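You operate a simulated robot arm through the tools that you are given. There is no shell and no other tool. Be economical: measure what you need, move in short steps, check, and stop when the job is done.

You are at the controls of a simulated two-armed robot. One attempt, no reset.

Task
Take the lid off the jar on the left wall bench and lay it down there.

Only the result counts: the job must be done as asked and must still hold three seconds after the hand-in. Knocking over, shifting, dropping, spilling or breaking anything else fails it. Lids that push on must go on centred and level and be pressed home; caps that screw on are set level and turned clockwise until they are tight.

Robot
Two 7-joint arms with two-finger grippers on one trunk, on a base that drives. Base frame: it is fixed to the floor where the robot stands at the start and does not move with it; the origin is under the middle of the robot, x ahead of it, y to its left, z up; the surface under the hand at the start is at about z = 900. Lengths are in mm, angles in rad, forces in N, time in s.
The left shoulder is at the start at [78, 151, 988], the right one opposite. With the tool pointing down near the work surface each hand reaches from about 100 to 780 mm from the robot's upright axis, wherever it stands, measured 20 degrees to its own side. Payload 2.54 kg a hand.
The tool frame of a hand sits at the grasp point between the pads (the TCP): z along the fingers, y along the line on which they close. The tips reach 30 mm beyond it. Largest opening 116 mm; the body of the gripper starts 95 mm behind the TCP.
Orientation is told as [roll, pitch, yaw] about the base's x, y, z axes, in that order, counted from this pose: with the fingers straight down and closing along the base's y, the tool's x points along the base's -x, its y along +y and its z along -z.

Tools
- The arms move only by the tool drive_tool. It takes "left_increments", "right_increments" or both (then of equal length, played together; a hand with none holds still); each is a list of rows, each a list of 3 entries, a list of its own where there are three numbers: the shift along the base's x, y, z in units of 30 mm (1.0 is 30 mm), then the turn, a rotation vector about the base's x, y, z in units of 4 degrees (1.0 is 4 degrees), then the closure, from 0 (fully open) to 1 (shut). In form: [[[x, y, z], [ax, ay, az], grip], ...]. A call has 1 to 20 rows; each row shifts and turns the commanded pose from where the row before left it. A call with a number of a shift or a turn outside -1 to 1 is refused whole. A row lasts 0.2 s, in which the tool goes at most 50 mm and 0.15 rad; a call with a longer step from one row to the next is refused whole, and so is a gripper value outside its range. A pose out of reach is approached as far as the arm can. The call stops where the force on the tool passes 40 N (or 10 N more than at its start, if that is more) or the arm is blocked; 0.2 s more then pass. The fingers move at their own pace (about 72 mm/s each) and stop on an object; they squeeze with about 39 N. The grip force told is the motor's: it shows also when the fingers shut on nothing. Time passes only in rows, and 0.2 s behind the last, so rows that do not move let the fingers close. It gives the time, the measured TCP pose, the force on the tool (base axes), the opening and the grip force at its end, in the units of the frame above (readings bear some noise), with the torque about the TCP (base axes, N m) and any sound that the robot's microphone picked up.
- Cameras (640 x 400 px; columns grow to the right, rows downward): "scene" is now at [163.4, 34.9, 1161.4]; the picture's right is [0.31, -0.95, 0.00], its down [-0.09, -0.03, -1.00] and it looks along [0.95, 0.31, -0.10] (base axes); focal length 214 px, centre (320, 200). "left" rides on the left gripper at [69, 15, -122] in its tool frame; the picture's right is [-0.21, 0.98, 0.00], its down [-0.83, -0.18, -0.53] and it looks along [-0.52, -0.11, 0.85] (tool axes); focal length 251 px, centre (320, 200). "right" rides on the right gripper at [69, -15, -122] in its tool frame; the picture's right is [0.21, 0.98, 0.00], its down [-0.83, 0.18, -0.53] and it looks along [-0.52, 0.11, 0.85] (tool axes); focal length 251 px, centre (320, 200). There is no depth. A picture from a camera that has moved, and an enlarged one, comes with that camera's place and axes in the base frame and with its lens. The place of the scene camera against the robot may be out by one fixed shift of up to 18 mm in any direction.
- get_image(camera): a new picture of that camera. No time passes.
- slide_trunk(by): slides the trunk up (or, below 0, down) by that many mm; the arms and the scene camera ride with it, the base frame stays. It gives what a move gives, with no picture.
- drive_base(legs): drives the robot by 1 to 6 legs, each [ahead, left, turn to the left] in mm, mm and rad, along the robot's own axes; the way and the turn of a leg run together, so that a leg with both is an arc; at most 1500 mm and 3.142 rad a leg. The arms and the cameras ride along, it lands a little off, and it stops where it bumps. It gives what a move gives.
- aim_head(pan, tilt): turns the head with the scene camera to pan (to the left, within 1.396 rad either way) and tilt (down, from -0.506 to 1.204), counted from straight ahead of the robot. It gives what a move gives.
- zoom(camera, box): a new picture of the part [left, top, right, bottom] of that camera's present view, enlarged. No time passes.
- job_done(): hands the job in; it is judged then, once.

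Work in short steps. Places have to be worked out from the pictures, the camera data and where the tool is seen: move nearer, look again, correct. Check each grasp and each placing, and mend what went wrong. You have 120 turns and 92 pictures in all, those below and enlarged ones among them. Open the grippers and draw the arms clear of the work before you hand the job in, unless the task says otherwise; then end with one line.

The tools are called after "Call:" by a JSON object that holds its "op" and its "data". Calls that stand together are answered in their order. drive_tool: Moves the arms, as the interface text tells. Its arguments: {"type":"object","properties":{"left_increments":{"type":"array"},"right_increments":{"type":"array"}},"required":[]} The other tools are called the same way: slide_trunk (by) slides the trunk up or down; drive_base (legs) drives the base; aim_head (pan, tilt) turns the head that bears the scene camera; get_image (camera) takes a picture; zoom (camera, box) takes an enlarged picture of a part of a camera's view; job_done () hands the job in.

At the start:

```text
time: 0.0
left_tcp_pos: [451.2, 326.4, 1138.6]
left_tcp_rot: [0.001, -0.001, 0.002]
left_force: [-0.8, 0.5, 0.4]
left_ft_torque: [0.01, -0.02, 0.02]
left_width: 115.8
left_grasp_force: 0.1
right_tcp_pos: [407.2, -21.9, 1217.2]
right_tcp_rot: [0.001, -0.001, 0.001]
right_force: [0.0, 0.2, -0.4]
right_ft_torque: [-0.01, 0.04, 0.05]
right_width: 116.1
right_grasp_force: 0.0
trunk travel left (down, up): [-225.0, 64.0]
robot x, y, heading: [0.1, 1.2, -0.003]
head pan, tilt: [0.318, 0.099]
```

scene: 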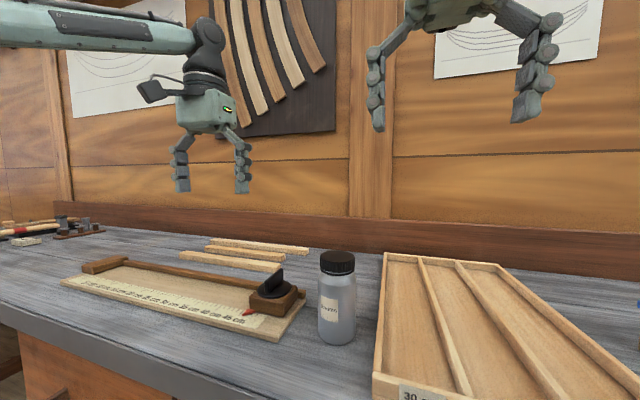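
right: 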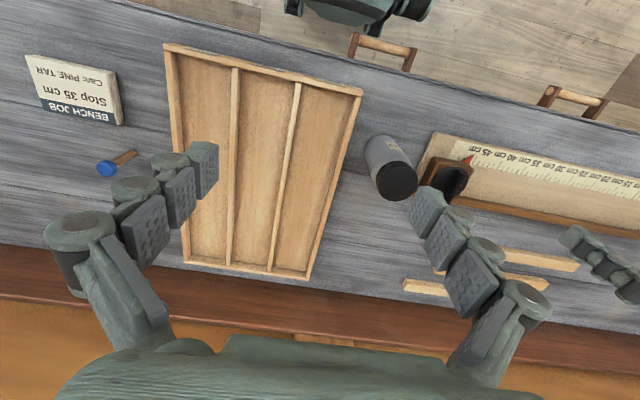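
left: 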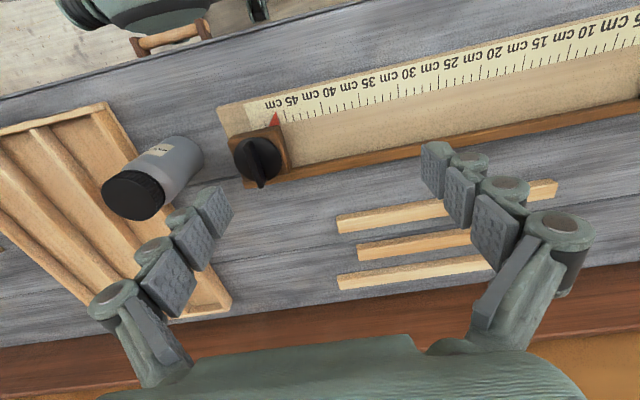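

The bench ahead holds a jar, but "left wall bench" may be another one to the robot's left. I'll turn the head left and look.

Call:
{"op": "aim_head", "data": {"pan": 1.39, "tilt": 0.2}}

Call:
{"op": "get_image", "data": {"camera": "scene"}}

```text
time: 1.3
left_tcp_pos: [450.8, 326.4, 1138.9]
left_tcp_rot: [0.002, 0.0, 0.0]
left_force: [0.3, 0.3, 0.8]
left_ft_torque: [0.04, 0.02, -0.02]
left_width: 115.9
left_grasp_force: 0.0
right_tcp_pos: [408.2, -23.2, 1216.9]
right_tcp_rot: [-0.001, 0.001, 0.001]
right_force: [-0.5, 0.1, -0.8]
right_ft_torque: [0.01, 0.01, -0.01]
right_width: 115.8
right_grasp_force: 0.1
trunk travel left (down, up): [-225.0, 64.0]
robot x, y, heading: [-2.2, 0.0, 0.003]
head pan, tilt: [1.389, 0.201]
```

```text
88 pictures are left
camera scene: at [92.9, 97.7, 1152.1], right [0.98, -0.18, 0.0], down [-0.04, -0.2, -0.98], along [0.18, 0.96, -0.2], focal length 214 px, centre (320, 200)
```

scene: 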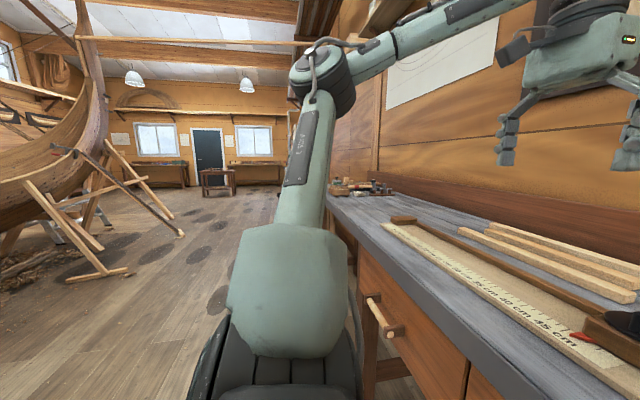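

The room is large, with a boat and more benches by the far door. I'll look to the right as well.

Call:
{"op": "aim_head", "data": {"pan": -1.39, "tilt": 0.2}}

Call:
{"op": "get_image", "data": {"camera": "scene"}}

Call:
{"op": "zoom", "data": {"camera": "right", "box": [0, 40, 160, 190]}}

```text
time: 3.8
left_tcp_pos: [450.6, 326.0, 1138.7]
left_tcp_rot: [-0.001, -0.001, 0.001]
left_force: [0.1, -0.6, -0.1]
left_ft_torque: [0.01, -0.01, -0.01]
left_width: 116.1
left_grasp_force: 0.1
right_tcp_pos: [407.5, -21.5, 1216.9]
right_tcp_rot: [0.0, -0.001, 0.0]
right_force: [0.3, 0.6, -0.2]
right_ft_torque: [0.01, -0.01, -0.01]
right_width: 116.0
right_grasp_force: 0.0
trunk travel left (down, up): [-225.0, 64.0]
robot x, y, heading: [0.2, 1.7, -0.005]
head pan, tilt: [-1.389, 0.201]
```

```text
87 pictures are left
camera scene: at [92.9, -85.5, 1152.1], right [-0.98, -0.18, 0.0], down [-0.04, 0.2, -0.98], along [0.18, -0.96, -0.2], focal length 214 px, centre (320, 200)
```

scene: 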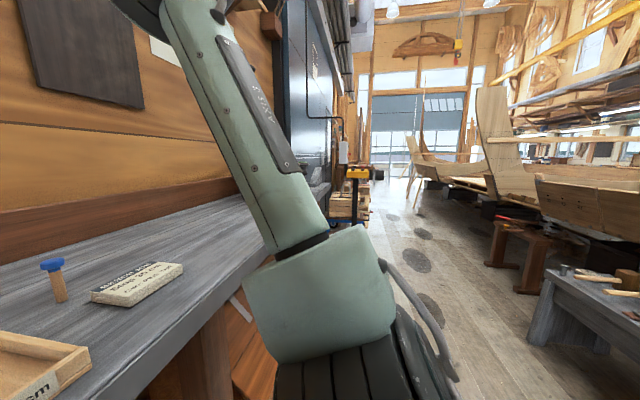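

```text
2.67 times, centred on (80, 115) of right
camera zoom: at [338.4, -36.7, 1338.2], right [-0.21, 0.98, 0.0], down [0.83, 0.18, 0.53], along [0.52, 0.11, -0.85], focal length 670 px, centre (960, 427)
```

zoom: 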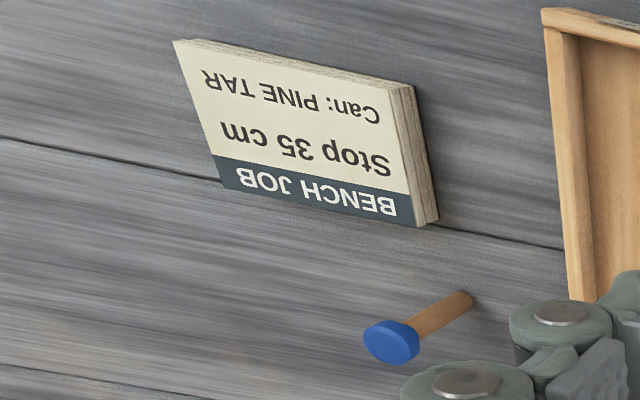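

The visible jar is on the bench ahead. I'll zoom on the low bench at right and then the far benches on the left to check whether any other jar exists.

Call:
{"op": "zoom", "data": {"camera": "scene", "box": [440, 100, 640, 360]}}

Call:
{"op": "aim_head", "data": {"pan": 1.39, "tilt": 0.2}}

Call:
{"op": "zoom", "data": {"camera": "scene", "box": [100, 100, 300, 225]}}

Call:
{"op": "zoom", "data": {"camera": "scene", "box": [0, 50, 180, 290]}}

```text
1.54 times, centred on (540, 230) of scene
camera zoom: at [92.9, -85.5, 1152.1], right [-0.98, -0.18, 0.0], down [-0.04, 0.2, -0.98], along [0.18, -0.96, -0.2], focal length 330 px, centre (-18, 154)
```

zoom: 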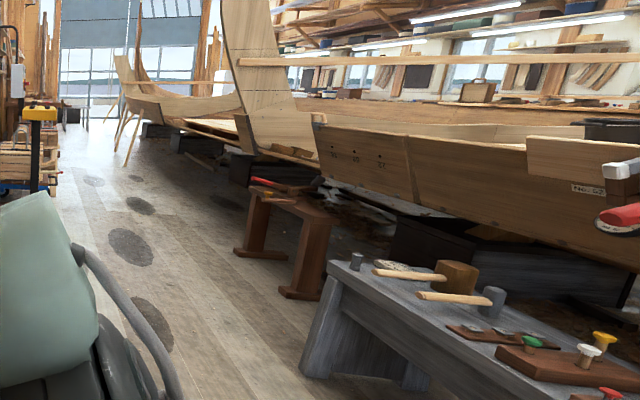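

```text
time: 6.2
left_tcp_pos: [449.6, 325.5, 1138.7]
left_tcp_rot: [0.001, 0.0, -0.002]
left_force: [0.0, 0.1, -0.7]
left_ft_torque: [0.02, -0.01, -0.01]
left_width: 115.8
left_grasp_force: 0.2
right_tcp_pos: [406.8, -22.3, 1217.3]
right_tcp_rot: [-0.002, -0.001, 0.0]
right_force: [0.0, -0.5, 0.2]
right_ft_torque: [0.02, 0.0, 0.04]
right_width: 115.9
right_grasp_force: 0.1
trunk travel left (down, up): [-225.0, 64.0]
robot x, y, heading: [-4.0, 0.2, -0.0]
head pan, tilt: [1.389, 0.201]
```

```text
3.20 times, centred on (200, 162) of scene
camera zoom: at [92.9, 97.7, 1152.1], right [0.98, -0.18, 0.0], down [-0.04, -0.2, -0.98], along [0.18, 0.96, -0.2], focal length 686 px, centre (704, 320)
```

zoom: 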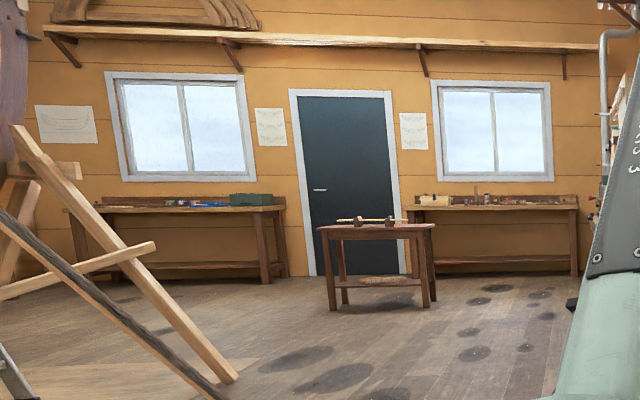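

```text
1.67 times, centred on (90, 170) of scene
camera zoom: at [92.9, 97.7, 1152.1], right [0.98, -0.18, 0.0], down [-0.04, -0.2, -0.98], along [0.18, 0.96, -0.2], focal length 358 px, centre (703, 250)
```

zoom: 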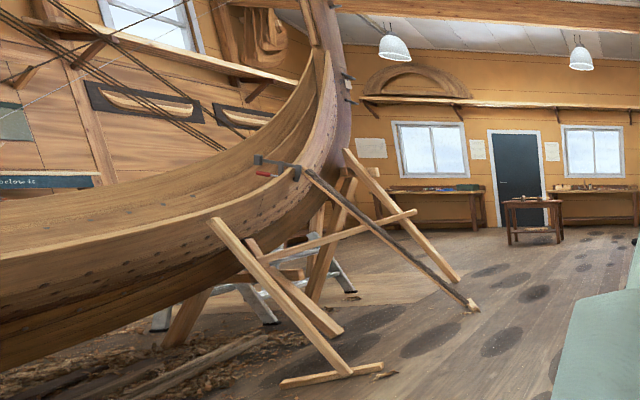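

No other jar visible and this bench is on the wall, so this is it. Triangulating from the wrist cameras, the lid is near (481, 108, 1017), diameter about 58. I'll look at it closely.

Call:
{"op": "aim_head", "data": {"pan": 0.2, "tilt": 0.35}}

Call:
{"op": "zoom", "data": {"camera": "scene", "box": [270, 120, 420, 300]}}

Call:
{"op": "zoom", "data": {"camera": "left", "box": [80, 110, 240, 240]}}

Call:
{"op": "zoom", "data": {"camera": "right", "box": [330, 100, 490, 230]}}

```text
time: 7.6
left_tcp_pos: [450.1, 325.7, 1139.3]
left_tcp_rot: [0.0, 0.0, 0.0]
left_force: [0.2, 0.2, 0.7]
left_ft_torque: [0.0, 0.01, -0.02]
left_width: 116.0
left_grasp_force: 0.0
right_tcp_pos: [406.3, -22.1, 1217.3]
right_tcp_rot: [0.0, 0.0, 0.0]
right_force: [0.5, -0.9, 0.4]
right_ft_torque: [-0.02, 0.02, 0.05]
right_width: 116.1
right_grasp_force: 0.0
trunk travel left (down, up): [-225.0, 64.0]
robot x, y, heading: [0.8, 1.3, -0.003]
head pan, tilt: [0.201, 0.351]
```

```text
2.22 times, centred on (345, 210) of scene
camera zoom: at [167.2, 24.7, 1138.1], right [0.2, -0.98, 0.0], down [-0.34, -0.07, -0.94], along [0.92, 0.19, -0.34], focal length 477 px, centre (264, 178)
```

zoom: 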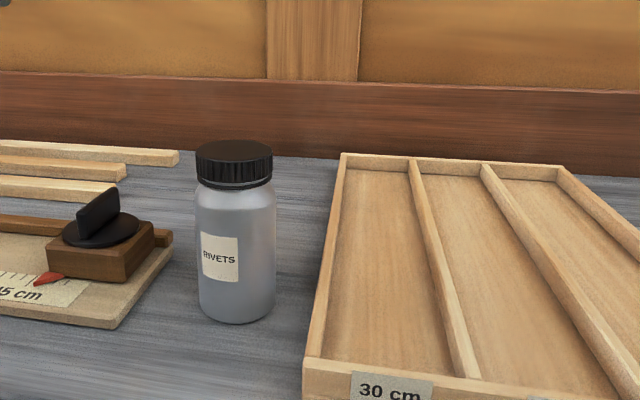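

```text
3.08 times, centred on (160, 175) of left
camera zoom: at [381.4, 341.3, 1260.8], right [0.21, 0.98, 0.0], down [0.83, -0.18, 0.53], along [0.52, -0.11, -0.85], focal length 774 px, centre (812, 277)
```

zoom: 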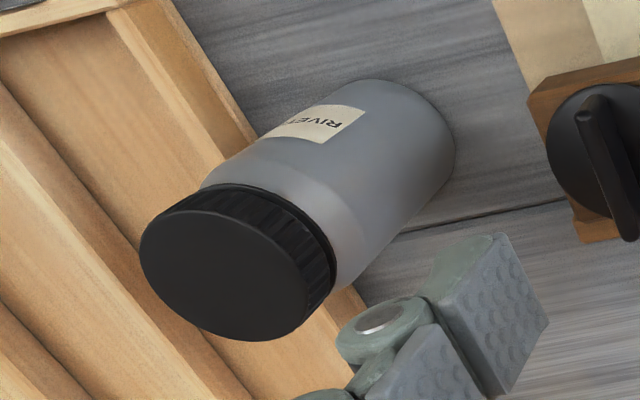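

```text
3.08 times, centred on (410, 165) of right
camera zoom: at [338.4, -36.7, 1338.3], right [-0.21, 0.98, 0.0], down [0.83, 0.18, 0.53], along [0.52, 0.11, -0.85], focal length 774 px, centre (43, 308)
```

zoom: 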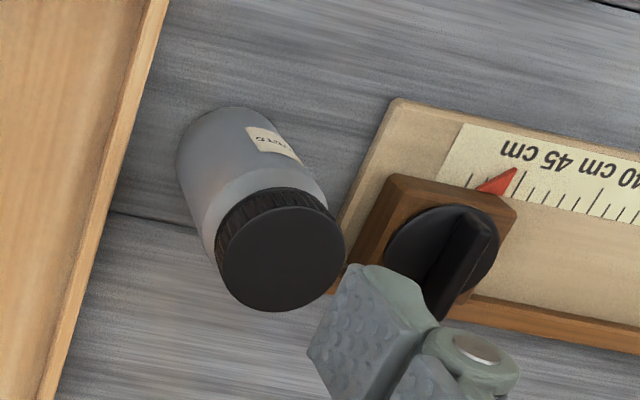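

It is a ribbed screw cap labelled RIVETS; cap top centre ≈ (479, 104, 1023), bench edge at x≈349. Plan: the left hand holds the body from the front, tilted, while the right hand unscrews from above. First I'll back off a bit for arm room.

Call:
{"op": "drive_base", "data": {"legs": [[-130, 0, 0]]}}

```text
time: 8.9
left_tcp_pos: [321.1, 326.7, 1140.4]
left_tcp_rot: [0.0, -0.002, 0.001]
left_force: [-0.7, -0.1, 0.1]
left_ft_torque: [-0.01, -0.04, -0.02]
left_width: 116.0
left_grasp_force: 0.1
right_tcp_pos: [278.3, -21.0, 1217.8]
right_tcp_rot: [0.0, -0.001, 0.002]
right_force: [-0.7, -0.3, 0.9]
right_ft_torque: [-0.01, -0.07, -0.01]
right_width: 116.0
right_grasp_force: 0.2
trunk travel left (down, up): [-225.0, 64.0]
robot x, y, heading: [-130.5, -0.3, 0.001]
head pan, tilt: [0.201, 0.351]
```

I'll swing the left hand to a 60° forward-tilted pre-grasp in front of the jar, while moving the right hand aside.

Call:
{"op": "drive_tool", "data": {"left_increments": [[[0.062, -0.495, -0.267], [0, -1, 0], 0], [[0.062, -0.495, -0.267], [0, -1, 0], 0], [[0.062, -0.495, -0.267], [0, -1, 0], 0], [[0.062, -0.495, -0.267], [0, -1, 0], 0], [[0.062, -0.495, -0.267], [0, -1, 0], 0], [[0.062, -0.495, -0.267], [0, -1, 0], 0], [[0.062, -0.495, -0.267], [0, -1, 0], 0], [[0.062, -0.495, -0.267], [0, -1, 0], 0], [[0.062, -0.495, -0.267], [0, -1, 0], 0], [[0.062, -0.495, -0.267], [0, -1, 0], 0], [[0.062, -0.495, -0.267], [0, -1, 0], 0], [[0.062, -0.495, -0.267], [0, -1, 0], 0], [[0.062, -0.495, -0.267], [0, -1, 0], 0], [[0.062, -0.495, -0.267], [0, -1, 0], 0], [[0.062, -0.495, -0.267], [0, -1, 0], 0]], "right_increments": [[[0.3, -0.4, 0], [0, 0, 0], 0], [[0.3, -0.4, 0], [0, 0, 0], 0], [[0.3, -0.4, 0], [0, 0, 0], 0], [[0.3, -0.4, 0], [0, 0, 0], 0], [[0.3, -0.4, 0], [0, 0, 0], 0], [[0.3, -0.4, 0], [0, 0, 0], 0], [[0.3, -0.4, 0], [0, 0, 0], 0], [[0.3, -0.4, 0], [0, 0, 0], 0], [[0.3, -0.4, 0], [0, 0, 0], 0], [[0.3, -0.4, 0], [0, 0, 0], 0], [[0.3, -0.2, 0], [0, 0, 0], 0], [[0.3, 0, 0], [0, 0, 0], 0], [[0.3, 0, 0], [0, 0, 0], 0], [[0.3, 0, 0], [0, 0, 0], 0], [[0.3, 0, 0], [0, 0, 0], 0]]}}

Call:
{"op": "get_image", "data": {"camera": "scene"}}

Call:
{"op": "get_image", "data": {"camera": "left"}}

```text
time: 12.1
left_tcp_pos: [350.3, 104.1, 1019.8]
left_tcp_rot: [-0.007, -1.049, 0.007]
left_force: [-0.7, -0.3, 0.5]
left_ft_torque: [-0.04, 0.01, 0.03]
left_width: 115.8
left_grasp_force: 0.0
right_tcp_pos: [413.9, -147.4, 1215.5]
right_tcp_rot: [0.0, 0.001, 0.003]
right_force: [0.4, -0.1, 0.4]
right_ft_torque: [-0.02, 0.04, 0.01]
right_width: 116.0
right_grasp_force: 0.1
trunk travel left (down, up): [-225.0, 64.0]
robot x, y, heading: [-126.1, -0.6, 0.001]
head pan, tilt: [0.201, 0.351]
```

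```text
79 pictures are left
camera scene: at [39.7, 24.9, 1137.9], right [0.2, -0.98, 0.0], down [-0.34, -0.07, -0.94], along [0.92, 0.19, -0.34], focal length 214 px, centre (320, 200)
```

scene: 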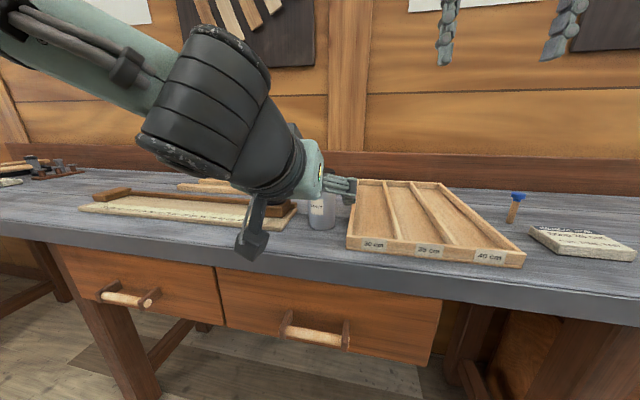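

```text
78 pictures are left
camera left: at [210.2, 120.2, 1019.7], right [0.11, 0.98, 0.18], down [-0.05, -0.18, 0.98], along [0.99, -0.11, 0.03], focal length 251 px, centre (320, 200)
```

left: 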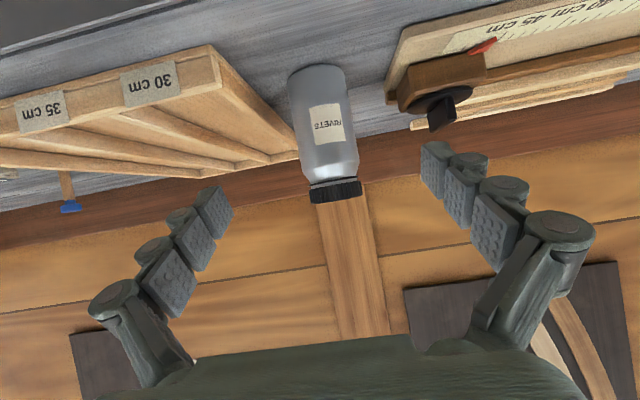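

The jar sits between the fingers at y≈107. The tray edge is near y≈47, so I'll part-close the fingers to about 84 mm and advance most of the way along the tool axis.

Call:
{"op": "drive_tool", "data": {"left_increments": [[[0, 0.1, 0], [0, 0, 0], 0.28], [[0, 0, 0], [0, 0, 0], 0.28], [[0.528, 0, -0.2825], [0, 0, 0], 0.28], [[0.528, 0, -0.2825], [0, 0, 0], 0.28], [[0.528, 0, -0.2825], [0, 0, 0], 0.28], [[0.528, 0, -0.2825], [0, 0, 0], 0.28], [[0.528, 0, -0.2825], [0, 0, 0], 0.28]]}}

Call:
{"op": "get_image", "data": {"camera": "left"}}

Call:
{"op": "get_image", "data": {"camera": "right"}}

```text
time: 13.7
left_tcp_pos: [431.8, 107.4, 977.7]
left_tcp_rot: [-0.006, -1.048, 0.006]
left_force: [0.7, -0.7, 0.0]
left_ft_torque: [-0.03, -0.02, -0.02]
left_width: 83.4
left_grasp_force: 0.1
right_tcp_pos: [413.2, -148.4, 1217.5]
right_tcp_rot: [0.001, -0.002, 0.002]
right_force: [0.2, -0.2, -0.5]
right_ft_torque: [0.02, 0.04, -0.02]
right_width: 116.2
right_grasp_force: 0.1
trunk travel left (down, up): [-225.0, 64.0]
robot x, y, heading: [-130.7, -1.9, -0.0]
head pan, tilt: [0.201, 0.351]
```

```text
77 pictures are left
camera left: at [290.9, 122.8, 977.4], right [0.11, 0.98, 0.18], down [-0.05, -0.18, 0.98], along [0.99, -0.11, 0.03], focal length 251 px, centre (320, 200)
```

left: 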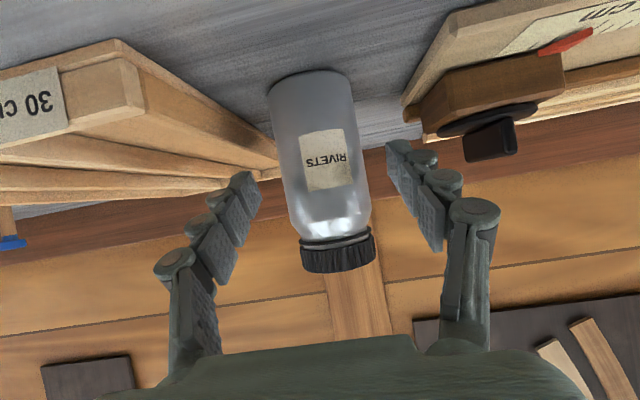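

```text
76 pictures are left
camera right: at [344.9, -162.6, 1338.1], right [-0.22, 0.98, 0.0], down [0.82, 0.18, 0.54], along [0.52, 0.12, -0.84], focal length 251 px, centre (320, 200)
```

right: 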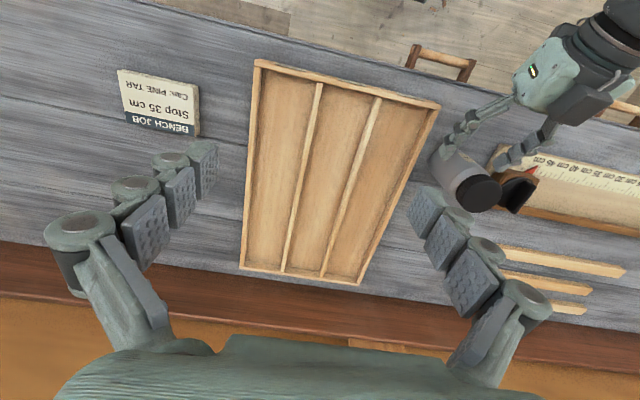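

Jar is centred between the fingers. I'll advance the last stretch and close gently on the body.

Call:
{"op": "drive_tool", "data": {"left_increments": [[[0.5, 0, -0.2825], [0, 0, 0], 0.28], [[0.5, 0, -0.2825], [0, 0, 0], 0.28], [[0.5, 0, -0.2825], [0, 0, 0], 0.28], [[0, 0, 0], [0, 0, 0], 0.35], [[0, 0, 0], [0, 0, 0], 0.42], [[0, 0, 0], [0, 0, 0], 0.5], [[0, 0, 0], [0, 0, 0], 0.6], [[0, 0, 0], [0, 0, 0], 1], [[0, 0, 0], [0, 0, 0], 1]]}}

Call:
{"op": "get_image", "data": {"camera": "left"}}

Call:
{"op": "get_image", "data": {"camera": "right"}}

```text
time: 15.7
left_tcp_pos: [472.7, 106.5, 950.0]
left_tcp_rot: [-0.006, -1.047, 0.005]
left_force: [0.9, 0.7, 0.6]
left_ft_torque: [0.05, -0.01, -0.02]
left_width: 58.8
left_grasp_force: 39.0
right_tcp_pos: [414.1, -146.4, 1216.6]
right_tcp_rot: [0.0, -0.002, 0.002]
right_force: [-1.2, -0.3, 0.1]
right_ft_torque: [-0.01, 0.03, 0.01]
right_width: 116.0
right_grasp_force: 0.1
trunk travel left (down, up): [-225.0, 64.0]
robot x, y, heading: [-126.3, -1.7, 0.005]
head pan, tilt: [0.201, 0.351]
```

```text
75 pictures are left
camera left: at [332.9, 122.1, 950.7], right [0.11, 0.98, 0.18], down [-0.05, -0.18, 0.98], along [0.99, -0.11, 0.03], focal length 251 px, centre (320, 200)
```

left: 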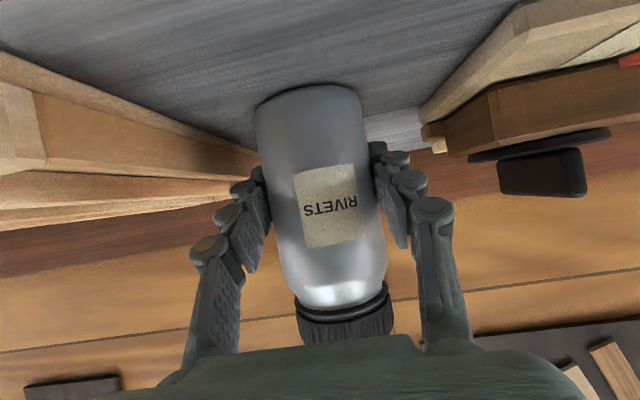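

```text
74 pictures are left
camera right: at [344.6, -162.6, 1338.3], right [-0.22, 0.98, 0.0], down [0.82, 0.18, 0.54], along [0.52, 0.12, -0.84], focal length 251 px, centre (320, 200)
```

right: 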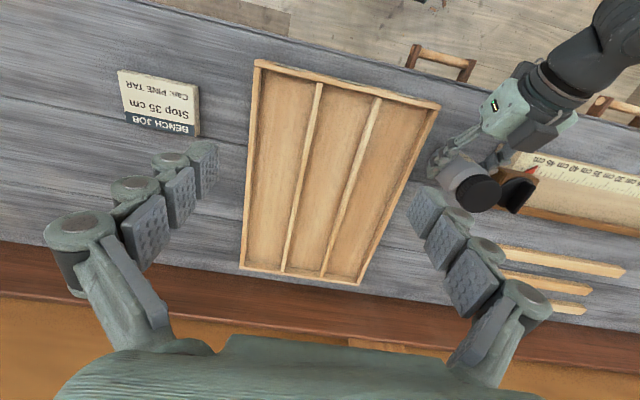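

Body is held (58.8 mm, 39 N) and stands upright. Now bring the right hand above the cap, pre-turned clockwise about 52° to leave room for unscrewing, partly closed.

Call:
{"op": "drive_tool", "data": {"right_increments": [[[0.167, 0.65, -0.26], [0, 0, -1], 0.25], [[0.167, 0.65, -0.26], [0, 0, -1], 0.25], [[0.167, 0.65, -0.26], [0, 0, -1], 0.25], [[0.167, 0.65, -0.26], [0, 0, -1], 0.25], [[0.167, 0.65, -0.26], [0, 0, -1], 0.25], [[0.167, 0.65, -0.26], [0, 0, -1], 0.25], [[0.167, 0.65, -0.26], [0, 0, -1], 0.25], [[0.167, 0.65, -0.26], [0, 0, -1], 0.25], [[0.167, 0.65, -0.26], [0, 0, -1], 0.25], [[0.167, 0.65, -0.26], [0, 0, -1], 0.25], [[0.167, 0.65, -0.26], [0, 0, -1], 0.25], [[0.167, 0.65, -0.26], [0, 0, -1], 0.25], [[0.167, 0.65, -0.26], [0, 0, -1], 0.25]]}}

Call:
{"op": "get_image", "data": {"camera": "right"}}

Call:
{"op": "get_image", "data": {"camera": "scene"}}

```text
time: 18.5
left_tcp_pos: [472.3, 105.7, 949.2]
left_tcp_rot: [-0.007, -1.05, 0.004]
left_force: [0.4, 1.4, 1.9]
left_ft_torque: [0.11, -0.01, 0.01]
left_width: 59.0
left_grasp_force: 38.8
right_tcp_pos: [452.9, 96.7, 1109.8]
right_tcp_rot: [0.0, 0.0, -0.907]
right_force: [0.7, -0.4, -0.4]
right_ft_torque: [-0.01, 0.0, 0.01]
right_width: 87.0
right_grasp_force: 0.1
right hand out of reach, approached as far as the arm can: row 10, 11, 12, 13
trunk travel left (down, up): [-225.0, 64.0]
robot x, y, heading: [-126.3, 3.6, -0.004]
head pan, tilt: [0.201, 0.351]
```

```text
73 pictures are left
camera right: at [399.1, 141.4, 1231.4], right [0.64, 0.77, 0.0], down [0.65, -0.54, 0.53], along [0.41, -0.34, -0.85], focal length 251 px, centre (320, 200)
```

right: 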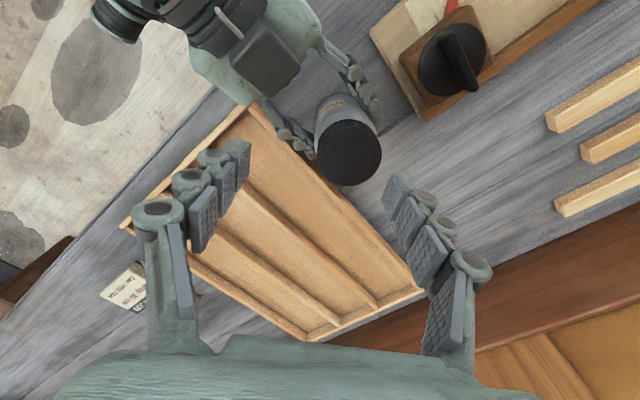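

```text
72 pictures are left
camera scene: at [39.0, 25.3, 1138.1], right [0.2, -0.98, 0.0], down [-0.34, -0.07, -0.94], along [0.92, 0.19, -0.34], focal length 214 px, centre (320, 200)
```

scene: 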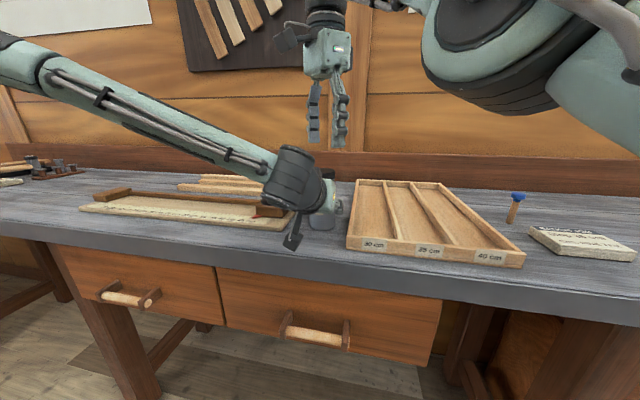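

The right hand runs short of reach by about 26 mm. I'll release the jar, draw both hands back, drive 80 mm ahead, and regrasp.

Call:
{"op": "drive_tool", "data": {"left_increments": [[[0, 0, 0], [0, 0, 0], 0.3], [[0, 0, 0], [0, 0, 0], 0.28], [[0, 0, 0], [0, 0, 0], 0.28], [[-0.5, 0, 0.2825], [0, 0, 0], 0.28], [[-0.5, 0, 0.2825], [0, 0, 0], 0.28], [[-0.5, 0, 0.2825], [0, 0, 0], 0.28], [[-0.5, 0, 0.2825], [0, 0, 0], 0.28], [[-0.5, 0, 0.2825], [0, 0, 0], 0.28], [[-0.5, 0, 0.2825], [0, 0, 0], 0.28], [[-0.5, 0, 0.2825], [0, 0, 0], 0.28], [[-0.5, 0, 0.2825], [0, 0, 0], 0.28]], "right_increments": [[[-0.5, -0.5, 0.3], [0, 0, 0], 0.25], [[-0.5, -0.5, 0.3], [0, 0, 0], 0.25], [[-0.3, -0.5, 0.3], [0, 0, 0], 0.25], [[0, -0.5, 0], [0, 0, 0], 0.25], [[0, -0.5, 0], [0, 0, 0], 0.25], [[0, -0.5, 0], [0, 0, 0], 0.25], [[0, 0, 0], [0, 0, 0], 0.25], [[0, 0, 0], [0, 0, 0], 0.25], [[0, 0, 0], [0, 0, 0], 0.25], [[0, 0, 0], [0, 0, 0], 0.25], [[0, 0, 0], [0, 0, 0], 0.25]]}}

```text
time: 20.9
left_tcp_pos: [352.0, 106.9, 1018.0]
left_tcp_rot: [-0.005, -1.046, 0.005]
left_force: [-0.3, 0.1, 0.2]
left_ft_torque: [0.02, -0.06, 0.0]
left_width: 83.4
left_grasp_force: 0.0
right_tcp_pos: [414.4, 6.1, 1139.3]
right_tcp_rot: [0.001, -0.001, -0.906]
right_force: [0.2, 1.1, 0.3]
right_ft_torque: [-0.02, 0.0, 0.02]
right_width: 87.1
right_grasp_force: 0.0
trunk travel left (down, up): [-225.0, 64.0]
robot x, y, heading: [-124.5, 2.6, 0.0]
head pan, tilt: [0.201, 0.351]
```

Clear. Driving 75 mm ahead (the fingers straddle the jar's front with margin).

Call:
{"op": "drive_base", "data": {"legs": [[75, 0, 0]]}}

Call:
{"op": "get_image", "data": {"camera": "left"}}

```text
time: 21.9
left_tcp_pos: [428.2, 107.6, 1018.4]
left_tcp_rot: [-0.004, -1.047, 0.004]
left_force: [0.9, -0.5, 0.4]
left_ft_torque: [-0.01, 0.01, 0.02]
left_width: 83.6
left_grasp_force: 0.2
right_tcp_pos: [489.2, 5.2, 1137.3]
right_tcp_rot: [-0.001, -0.001, -0.904]
right_force: [-0.4, 0.1, 0.3]
right_ft_torque: [0.01, 0.03, -0.02]
right_width: 86.9
right_grasp_force: 0.0
trunk travel left (down, up): [-225.0, 64.0]
robot x, y, heading: [-53.6, 1.5, -0.002]
head pan, tilt: [0.201, 0.351]
```

```text
71 pictures are left
camera left: at [287.9, 122.9, 1019.1], right [0.11, 0.98, 0.18], down [-0.05, -0.18, 0.98], along [0.99, -0.11, 0.03], focal length 251 px, centre (320, 200)
```

left: 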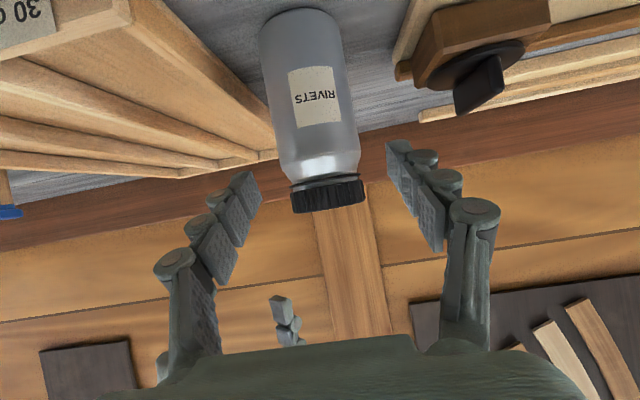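

Jar unmoved and centred. Lowering/advancing to the body and closing.

Call:
{"op": "drive_tool", "data": {"left_increments": [[[0.2, 0, -0.56], [0, 0, 0], 0.28], [[0.2, 0, -0.56], [0, 0, 0], 0.28], [[0.3, 0, -0.45], [0, 0, 0], 0.28], [[0.4, 0, -0.34], [0, 0, 0], 0.28], [[0.45, -0.03, -0.32], [0, 0, 0], 0.28], [[0, 0, 0], [0, 0, 0], 0.35], [[0, 0, 0], [0, 0, 0], 0.42], [[0, 0, 0], [0, 0, 0], 0.5], [[0, 0, 0], [0, 0, 0], 0.6], [[0, 0, 0], [0, 0, 0], 1], [[0, 0, 0], [0, 0, 0], 1]]}}

Call:
{"op": "get_image", "data": {"camera": "left"}}

Call:
{"op": "get_image", "data": {"camera": "right"}}

```text
time: 24.3
left_tcp_pos: [473.2, 106.1, 952.2]
left_tcp_rot: [-0.008, -1.047, 0.002]
left_force: [0.0, 0.5, 0.3]
left_ft_torque: [0.03, -0.04, 0.0]
left_width: 58.6
left_grasp_force: 38.9
right_tcp_pos: [488.6, 5.0, 1136.9]
right_tcp_rot: [0.001, 0.002, -0.907]
right_force: [0.2, -0.3, 0.3]
right_ft_torque: [-0.03, 0.02, 0.03]
right_width: 87.0
right_grasp_force: 0.1
trunk travel left (down, up): [-225.0, 64.0]
robot x, y, heading: [-53.2, -1.5, -0.003]
head pan, tilt: [0.201, 0.351]
```

```text
70 pictures are left
camera left: at [333.2, 121.6, 952.9], right [0.11, 0.98, 0.18], down [-0.05, -0.18, 0.98], along [0.99, -0.11, 0.03], focal length 251 px, centre (320, 200)
```

left: 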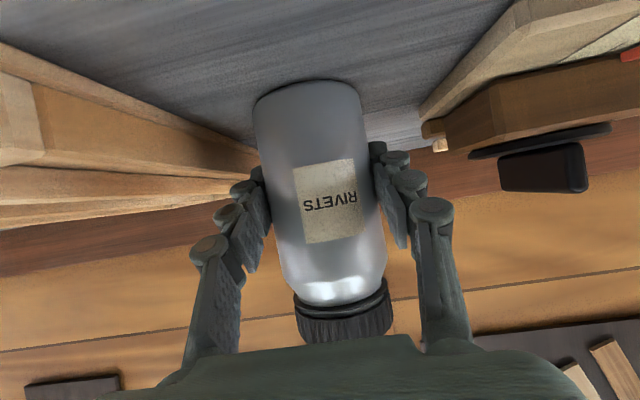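

```text
69 pictures are left
camera right: at [434.7, 50.2, 1259.4], right [0.64, 0.77, 0.0], down [0.65, -0.54, 0.53], along [0.41, -0.34, -0.85], focal length 251 px, centre (320, 200)
```

right: 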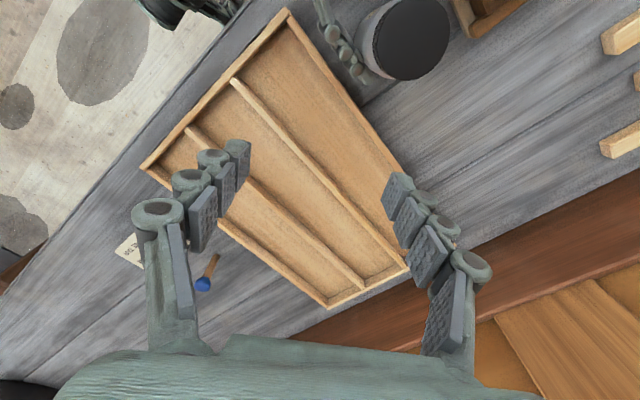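

Held again. From the right camera the cap centre computes to (479.5, 107). Move the right hand above it.

Call:
{"op": "drive_tool", "data": {"right_increments": [[[-0.06, 0.68, -0.1], [0, 0, 0], 0.25], [[-0.06, 0.68, -0.1], [0, 0, 0], 0.25], [[-0.06, 0.68, -0.2], [0, 0, 0], 0.25], [[-0.06, 0.68, -0.2], [0, 0, 0], 0.25], [[-0.06, 0.68, -0.2], [0, 0, 0], 0.25], [[0, 0, 0], [0, 0, 0], 0.25]]}}

Call:
{"op": "get_image", "data": {"camera": "right"}}

Call:
{"op": "get_image", "data": {"camera": "scene"}}

```text
time: 25.7
left_tcp_pos: [473.5, 105.1, 952.5]
left_tcp_rot: [-0.004, -1.046, 0.003]
left_force: [0.8, -0.1, 0.0]
left_ft_torque: [0.01, 0.0, -0.02]
left_width: 58.8
left_grasp_force: 38.8
right_tcp_pos: [479.1, 108.6, 1114.0]
right_tcp_rot: [0.0, -0.001, -0.908]
right_force: [0.4, 0.3, -0.8]
right_ft_torque: [0.0, -0.02, -0.01]
right_width: 86.9
right_grasp_force: 0.0
trunk travel left (down, up): [-225.0, 64.0]
robot x, y, heading: [-56.0, -0.1, 0.001]
head pan, tilt: [0.201, 0.351]
```

```text
68 pictures are left
camera right: at [425.5, 153.0, 1235.2], right [0.64, 0.77, 0.0], down [0.65, -0.54, 0.53], along [0.41, -0.34, -0.85], focal length 251 px, centre (320, 200)
```

right: 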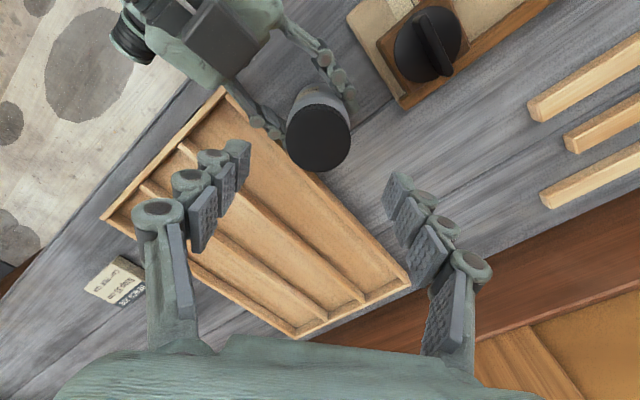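

```text
67 pictures are left
camera scene: at [113.2, 24.8, 1138.1], right [0.2, -0.98, 0.0], down [-0.34, -0.07, -0.94], along [0.92, 0.19, -0.34], focal length 214 px, centre (320, 200)
```

scene: 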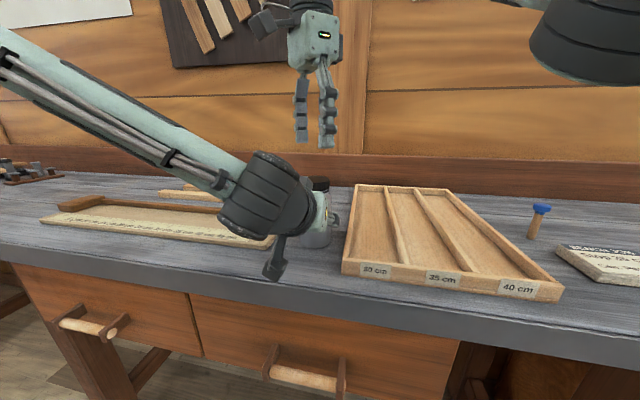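

Cap computed at (478, 107.4), hand at (479, 108.6). Lower so the fingertips straddle the cap.

Call:
{"op": "drive_tool", "data": {"right_increments": [[[-0.03, -0.03, -0.5], [0, 0, 0], 0.25], [[0, 0, -0.5], [0, 0, 0], 0.25], [[0, 0, -0.5], [0, 0, 0], 0.25], [[0, 0, -0.5], [0, 0, 0], 0.25], [[0, 0, -0.5], [0, 0, 0], 0.25], [[0, 0, 0], [0, 0, 0], 0.25]]}}

Call:
{"op": "get_image", "data": {"camera": "right"}}

Call:
{"op": "get_image", "data": {"camera": "left"}}

```text
time: 27.1
left_tcp_pos: [473.6, 105.8, 952.3]
left_tcp_rot: [-0.004, -1.046, 0.003]
left_force: [0.8, 0.3, 0.3]
left_ft_torque: [0.06, -0.02, 0.02]
left_width: 58.5
left_grasp_force: 38.9
right_tcp_pos: [478.9, 106.1, 1038.8]
right_tcp_rot: [0.002, 0.0, -0.906]
right_force: [0.1, -0.7, 0.9]
right_ft_torque: [0.01, 0.03, 0.02]
right_width: 87.1
right_grasp_force: 0.1
trunk travel left (down, up): [-225.0, 64.0]
robot x, y, heading: [-51.9, 2.6, 0.001]
head pan, tilt: [0.201, 0.351]
```

```text
66 pictures are left
camera right: at [424.6, 150.8, 1160.5], right [0.64, 0.77, 0.0], down [0.65, -0.54, 0.53], along [0.41, -0.34, -0.85], focal length 251 px, centre (320, 200)
```

right: 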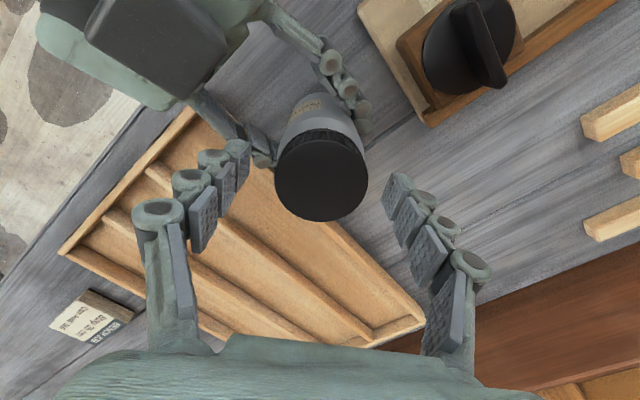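

```text
65 pictures are left
camera left: at [333.2, 121.5, 953.0], right [0.11, 0.98, 0.18], down [-0.05, -0.18, 0.98], along [0.99, -0.11, 0.03], focal length 251 px, centre (320, 200)
```

left: 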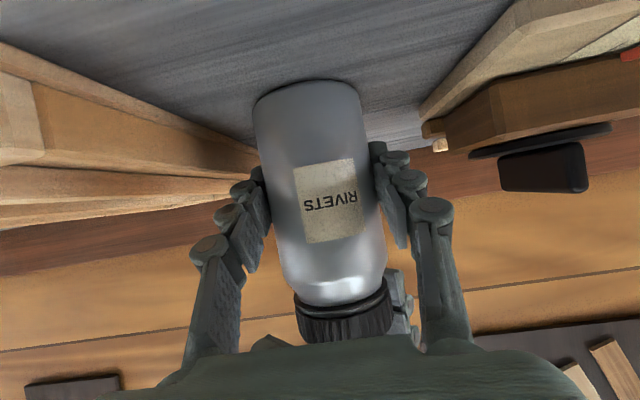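

Fingers straddle the cap with tips near its lower edge. Lower 3 mm and close on it.

Call:
{"op": "drive_tool", "data": {"right_increments": [[[0, 0.02, -0.1], [0, 0, 0], 0.3], [[0, 0, 0], [0, 0, 0], 0.38], [[0, 0, 0], [0, 0, 0], 0.46], [[0, 0, 0], [0, 0, 0], 0.55], [[0, 0, 0], [0, 0, 0], 1], [[0, 0, 0], [0, 0, 0], 1]]}}

Call:
{"op": "get_image", "data": {"camera": "right"}}

```text
time: 28.5
left_tcp_pos: [473.0, 105.0, 952.3]
left_tcp_rot: [-0.005, -1.047, 0.004]
left_force: [-3.4, -2.7, 0.7]
left_ft_torque: [0.35, -0.35, -0.04]
left_width: 58.5
left_grasp_force: 39.1
right_tcp_pos: [479.1, 106.4, 1035.6]
right_tcp_rot: [0.001, 0.002, -0.907]
right_force: [4.6, 3.1, 1.5]
right_ft_torque: [0.01, -0.06, 0.0]
right_width: 52.9
right_grasp_force: 39.0
trunk travel left (down, up): [-225.0, 64.0]
robot x, y, heading: [-52.9, 2.3, 0.001]
head pan, tilt: [0.201, 0.351]
```

```text
64 pictures are left
camera right: at [425.1, 151.0, 1157.6], right [0.64, 0.77, 0.0], down [0.65, -0.54, 0.53], along [0.41, -0.34, -0.85], focal length 251 px, centre (320, 200)
```

right: 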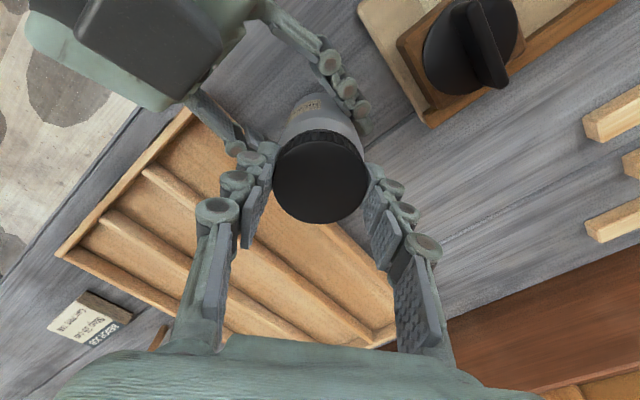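

Cap gripped at 52.9 mm. Begin turning counter-clockwise, small at first to read torque.

Call:
{"op": "drive_tool", "data": {"right_increments": [[[0, 0, 0], [0, 0, 0.7], 1], [[0, 0, 0], [0, 0, 0.7], 1], [[0, 0, 0], [0, 0, 0.7], 1], [[0, 0, 0], [0, 0, 0.7], 1], [[0, 0, 0], [0, 0, 0.7], 1]]}}

Call:
{"op": "get_image", "data": {"camera": "right"}}

Call:
{"op": "get_image", "data": {"camera": "left"}}

```text
time: 29.7
left_tcp_pos: [472.8, 105.1, 951.4]
left_tcp_rot: [-0.005, -1.048, 0.002]
left_force: [-7.2, -2.1, 1.4]
left_ft_torque: [0.16, -0.39, 0.0]
left_width: 58.4
left_grasp_force: 39.5
right_tcp_pos: [478.7, 106.4, 1036.3]
right_tcp_rot: [-0.001, -0.001, -0.662]
right_force: [7.0, 1.8, 1.0]
right_ft_torque: [0.05, -0.11, 0.02]
right_width: 52.6
right_grasp_force: 38.7
trunk travel left (down, up): [-225.0, 64.0]
robot x, y, heading: [-56.6, 0.4, -0.002]
head pan, tilt: [0.201, 0.351]
```

```text
63 pictures are left
camera right: at [415.6, 136.4, 1157.7], right [0.43, 0.9, 0.0], down [0.76, -0.36, 0.53], along [0.48, -0.23, -0.85], focal length 251 px, centre (320, 200)
```

right: 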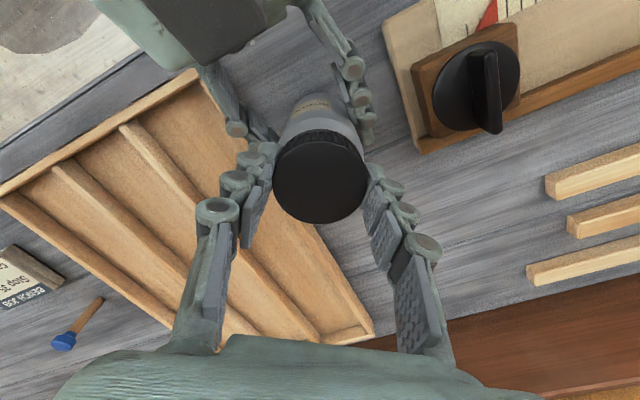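

```text
62 pictures are left
camera left: at [332.9, 121.4, 953.0], right [0.11, 0.98, 0.18], down [-0.05, -0.18, 0.98], along [0.99, -0.11, 0.03], focal length 251 px, centre (320, 200)
```

left: 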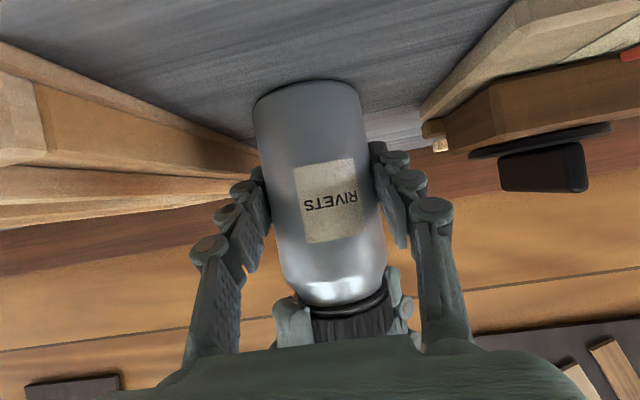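

The label hasn't turned, torque is negligible, so the cap is turning freely. Continue the stroke with a slight lift.

Call:
{"op": "drive_tool", "data": {"right_increments": [[[0.03, 0, 0.001], [0, 0, 1], 1], [[0, 0, 0.001], [0, 0, 1], 1], [[0, 0, 0.001], [0, 0, 1], 1], [[0, 0, 0.001], [0, 0, 1], 1], [[0, 0, 0.001], [0, 0, 1], 1], [[0, 0, 0.001], [0, 0, 1], 1], [[0, 0, 0.001], [0, 0, 1], 1], [[0, 0, 0.001], [0, 0, 1], 1], [[0, 0, 0.001], [0, 0, 1], 1], [[0, 0, 0.001], [0, 0, 1], 1], [[0, 0, 0.001], [0, 0, 1], 1], [[0, 0, 0.001], [0, 0, 1], 1], [[0, 0, 0.001], [0, 0, 1], 1], [[0, 0, 0.001], [0, 0, 1], 1], [[0, 0, 0.001], [0, 0, 1], 1], [[0, 0, 0.001], [0, 0, 1], 1], [[0, 0, 0.001], [0, 0, 1], 1], [[0, 0, 0.001], [0, 0, 1], 1], [[0, 0, 0.001], [0, 0, 1], 1], [[0, 0, 0.001], [0, 0, 1], 1]]}}

Call:
{"op": "get_image", "data": {"camera": "left"}}

Call:
{"op": "get_image", "data": {"camera": "scene"}}

```text
time: 33.9
left_tcp_pos: [471.9, 105.9, 951.5]
left_tcp_rot: [-0.004, -1.048, 0.005]
left_force: [8.8, 18.4, -3.7]
left_ft_torque: [-0.5, 0.02, 0.05]
left_width: 58.5
left_grasp_force: 39.3
right_tcp_pos: [479.1, 106.4, 1036.3]
right_tcp_rot: [-0.003, -0.001, 0.735]
right_force: [-4.9, -15.3, 18.7]
right_ft_torque: [-0.42, 0.19, -0.03]
right_width: 52.9
right_grasp_force: 38.9
trunk travel left (down, up): [-225.0, 64.0]
robot x, y, heading: [-55.4, 1.9, 0.003]
head pan, tilt: [0.201, 0.351]
```

```text
61 pictures are left
camera left: at [332.6, 121.8, 953.1], right [0.11, 0.98, 0.18], down [-0.05, -0.18, 0.98], along [0.99, -0.11, 0.03], focal length 251 px, centre (320, 200)
```

left: 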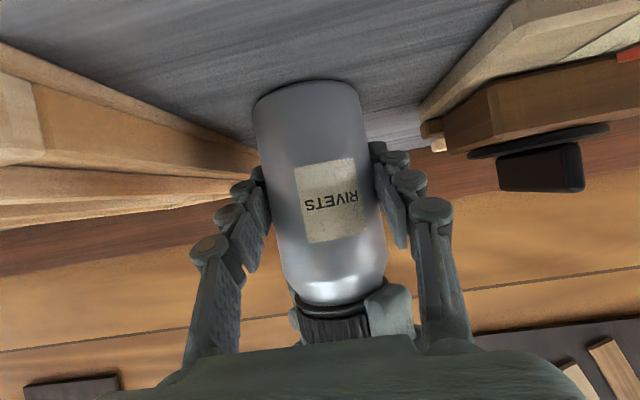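

```text
60 pictures are left
camera scene: at [112.6, 24.8, 1138.2], right [0.2, -0.98, 0.0], down [-0.34, -0.07, -0.94], along [0.92, 0.19, -0.34], focal length 214 px, centre (320, 200)
```

scene: 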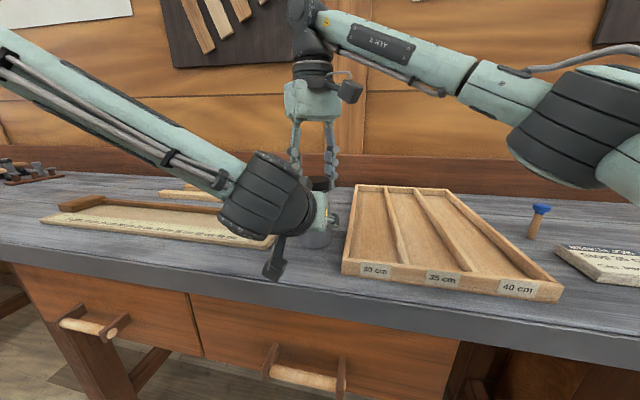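

The cap pushes up on the hand (19 N): it is rising. Relieve by 1 mm, release, and wind the hand back.

Call:
{"op": "drive_tool", "data": {"right_increments": [[[0, 0, 0.04], [0, 0, 0], 1], [[0, 0, 0], [0, 0, 0], 0.45], [[0, 0, 0], [0, 0, 0], 0.25], [[0, 0, 0], [0, 0, 0], 0.25], [[0, 0, 0], [0, 0, -1], 0.25], [[0, 0, 0], [0, 0, -1], 0.25], [[0, 0, 0], [0, 0, -1], 0.25], [[0, 0, 0], [0, 0, -1], 0.25], [[0, 0, 0], [0, 0, -1], 0.25], [[0, 0, 0], [0, 0, -1], 0.25], [[0, 0, 0], [0, 0, -1], 0.25], [[0, 0, 0], [0, 0, -1], 0.25], [[0, 0, 0], [0, 0, -1], 0.25], [[0, 0, 0], [0, 0, -1], 0.25], [[0, 0, 0], [0, 0, -1], 0.25], [[0, 0, 0], [0, 0, -1], 0.25], [[0, 0, 0], [0, 0, -1], 0.25], [[0, 0, 0], [0, 0, -1], 0.25], [[0, 0, 0], [0, 0, -1], 0.25], [[0, 0, 0], [0, 0, -1], 0.25]]}}

Call:
{"op": "drive_tool", "data": {"right_increments": [[[0, 0, 0], [0, 0, -1], 0.25], [[0, 0, 0], [0, 0, -1], 0.25], [[0, 0, 0], [0, 0, -1], 0.25], [[0, 0, 0], [0, 0, -1], 0.25], [[0, 0, 0], [0, 0, -1], 0.25], [[0, 0, 0], [0, 0, -1], 0.25], [[0, 0, 0], [0, 0, -1], 0.25], [[0, 0, 0], [0, 0, -1], 0.25], [[0, 0, 0], [0, 0, 0], 0.25]]}}

Call:
{"op": "get_image", "data": {"camera": "right"}}

Call:
{"op": "get_image", "data": {"camera": "left"}}

```text
time: 38.1
left_tcp_pos: [472.8, 105.3, 951.8]
left_tcp_rot: [-0.006, -1.048, 0.003]
left_force: [-0.6, -1.2, 2.6]
left_ft_torque: [0.05, -0.03, 0.04]
left_width: 58.4
left_grasp_force: 38.8
right_tcp_pos: [478.9, 107.2, 1037.9]
right_tcp_rot: [0.0, 0.0, -0.384]
right_force: [-0.4, -0.1, 0.1]
right_ft_torque: [0.0, -0.02, 0.03]
right_width: 86.8
right_grasp_force: 0.0
trunk travel left (down, up): [-225.0, 64.0]
robot x, y, heading: [-53.5, 0.6, 0.003]
head pan, tilt: [0.201, 0.351]
```

```text
time: 40.1
left_tcp_pos: [472.3, 105.1, 952.3]
left_tcp_rot: [-0.006, -1.047, 0.002]
left_force: [0.7, -0.7, 2.5]
left_ft_torque: [0.05, -0.01, 0.0]
left_width: 58.4
left_grasp_force: 39.1
right_tcp_pos: [479.9, 107.4, 1037.3]
right_tcp_rot: [0.001, -0.001, -0.942]
right_force: [0.4, 0.2, -0.3]
right_ft_torque: [0.02, -0.02, 0.0]
right_width: 87.1
right_grasp_force: 0.0
trunk travel left (down, up): [-225.0, 64.0]
robot x, y, heading: [-53.6, 1.1, 0.003]
head pan, tilt: [0.201, 0.351]
```

```text
59 pictures are left
camera right: at [427.4, 154.1, 1158.9], right [0.66, 0.75, 0.0], down [0.63, -0.56, 0.53], along [0.4, -0.35, -0.85], focal length 251 px, centre (320, 200)
```

right: 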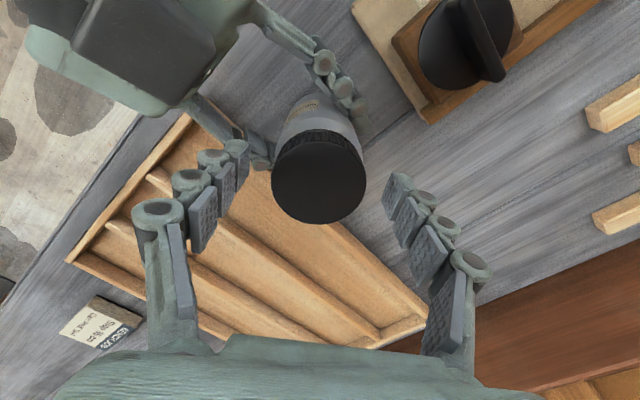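

```text
58 pictures are left
camera left: at [333.0, 121.5, 953.1], right [0.11, 0.98, 0.18], down [-0.05, -0.18, 0.98], along [0.99, -0.11, 0.03], focal length 251 px, centre (320, 200)
```

left: 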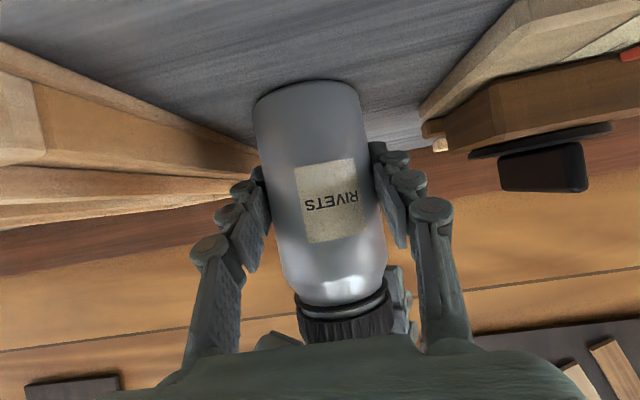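

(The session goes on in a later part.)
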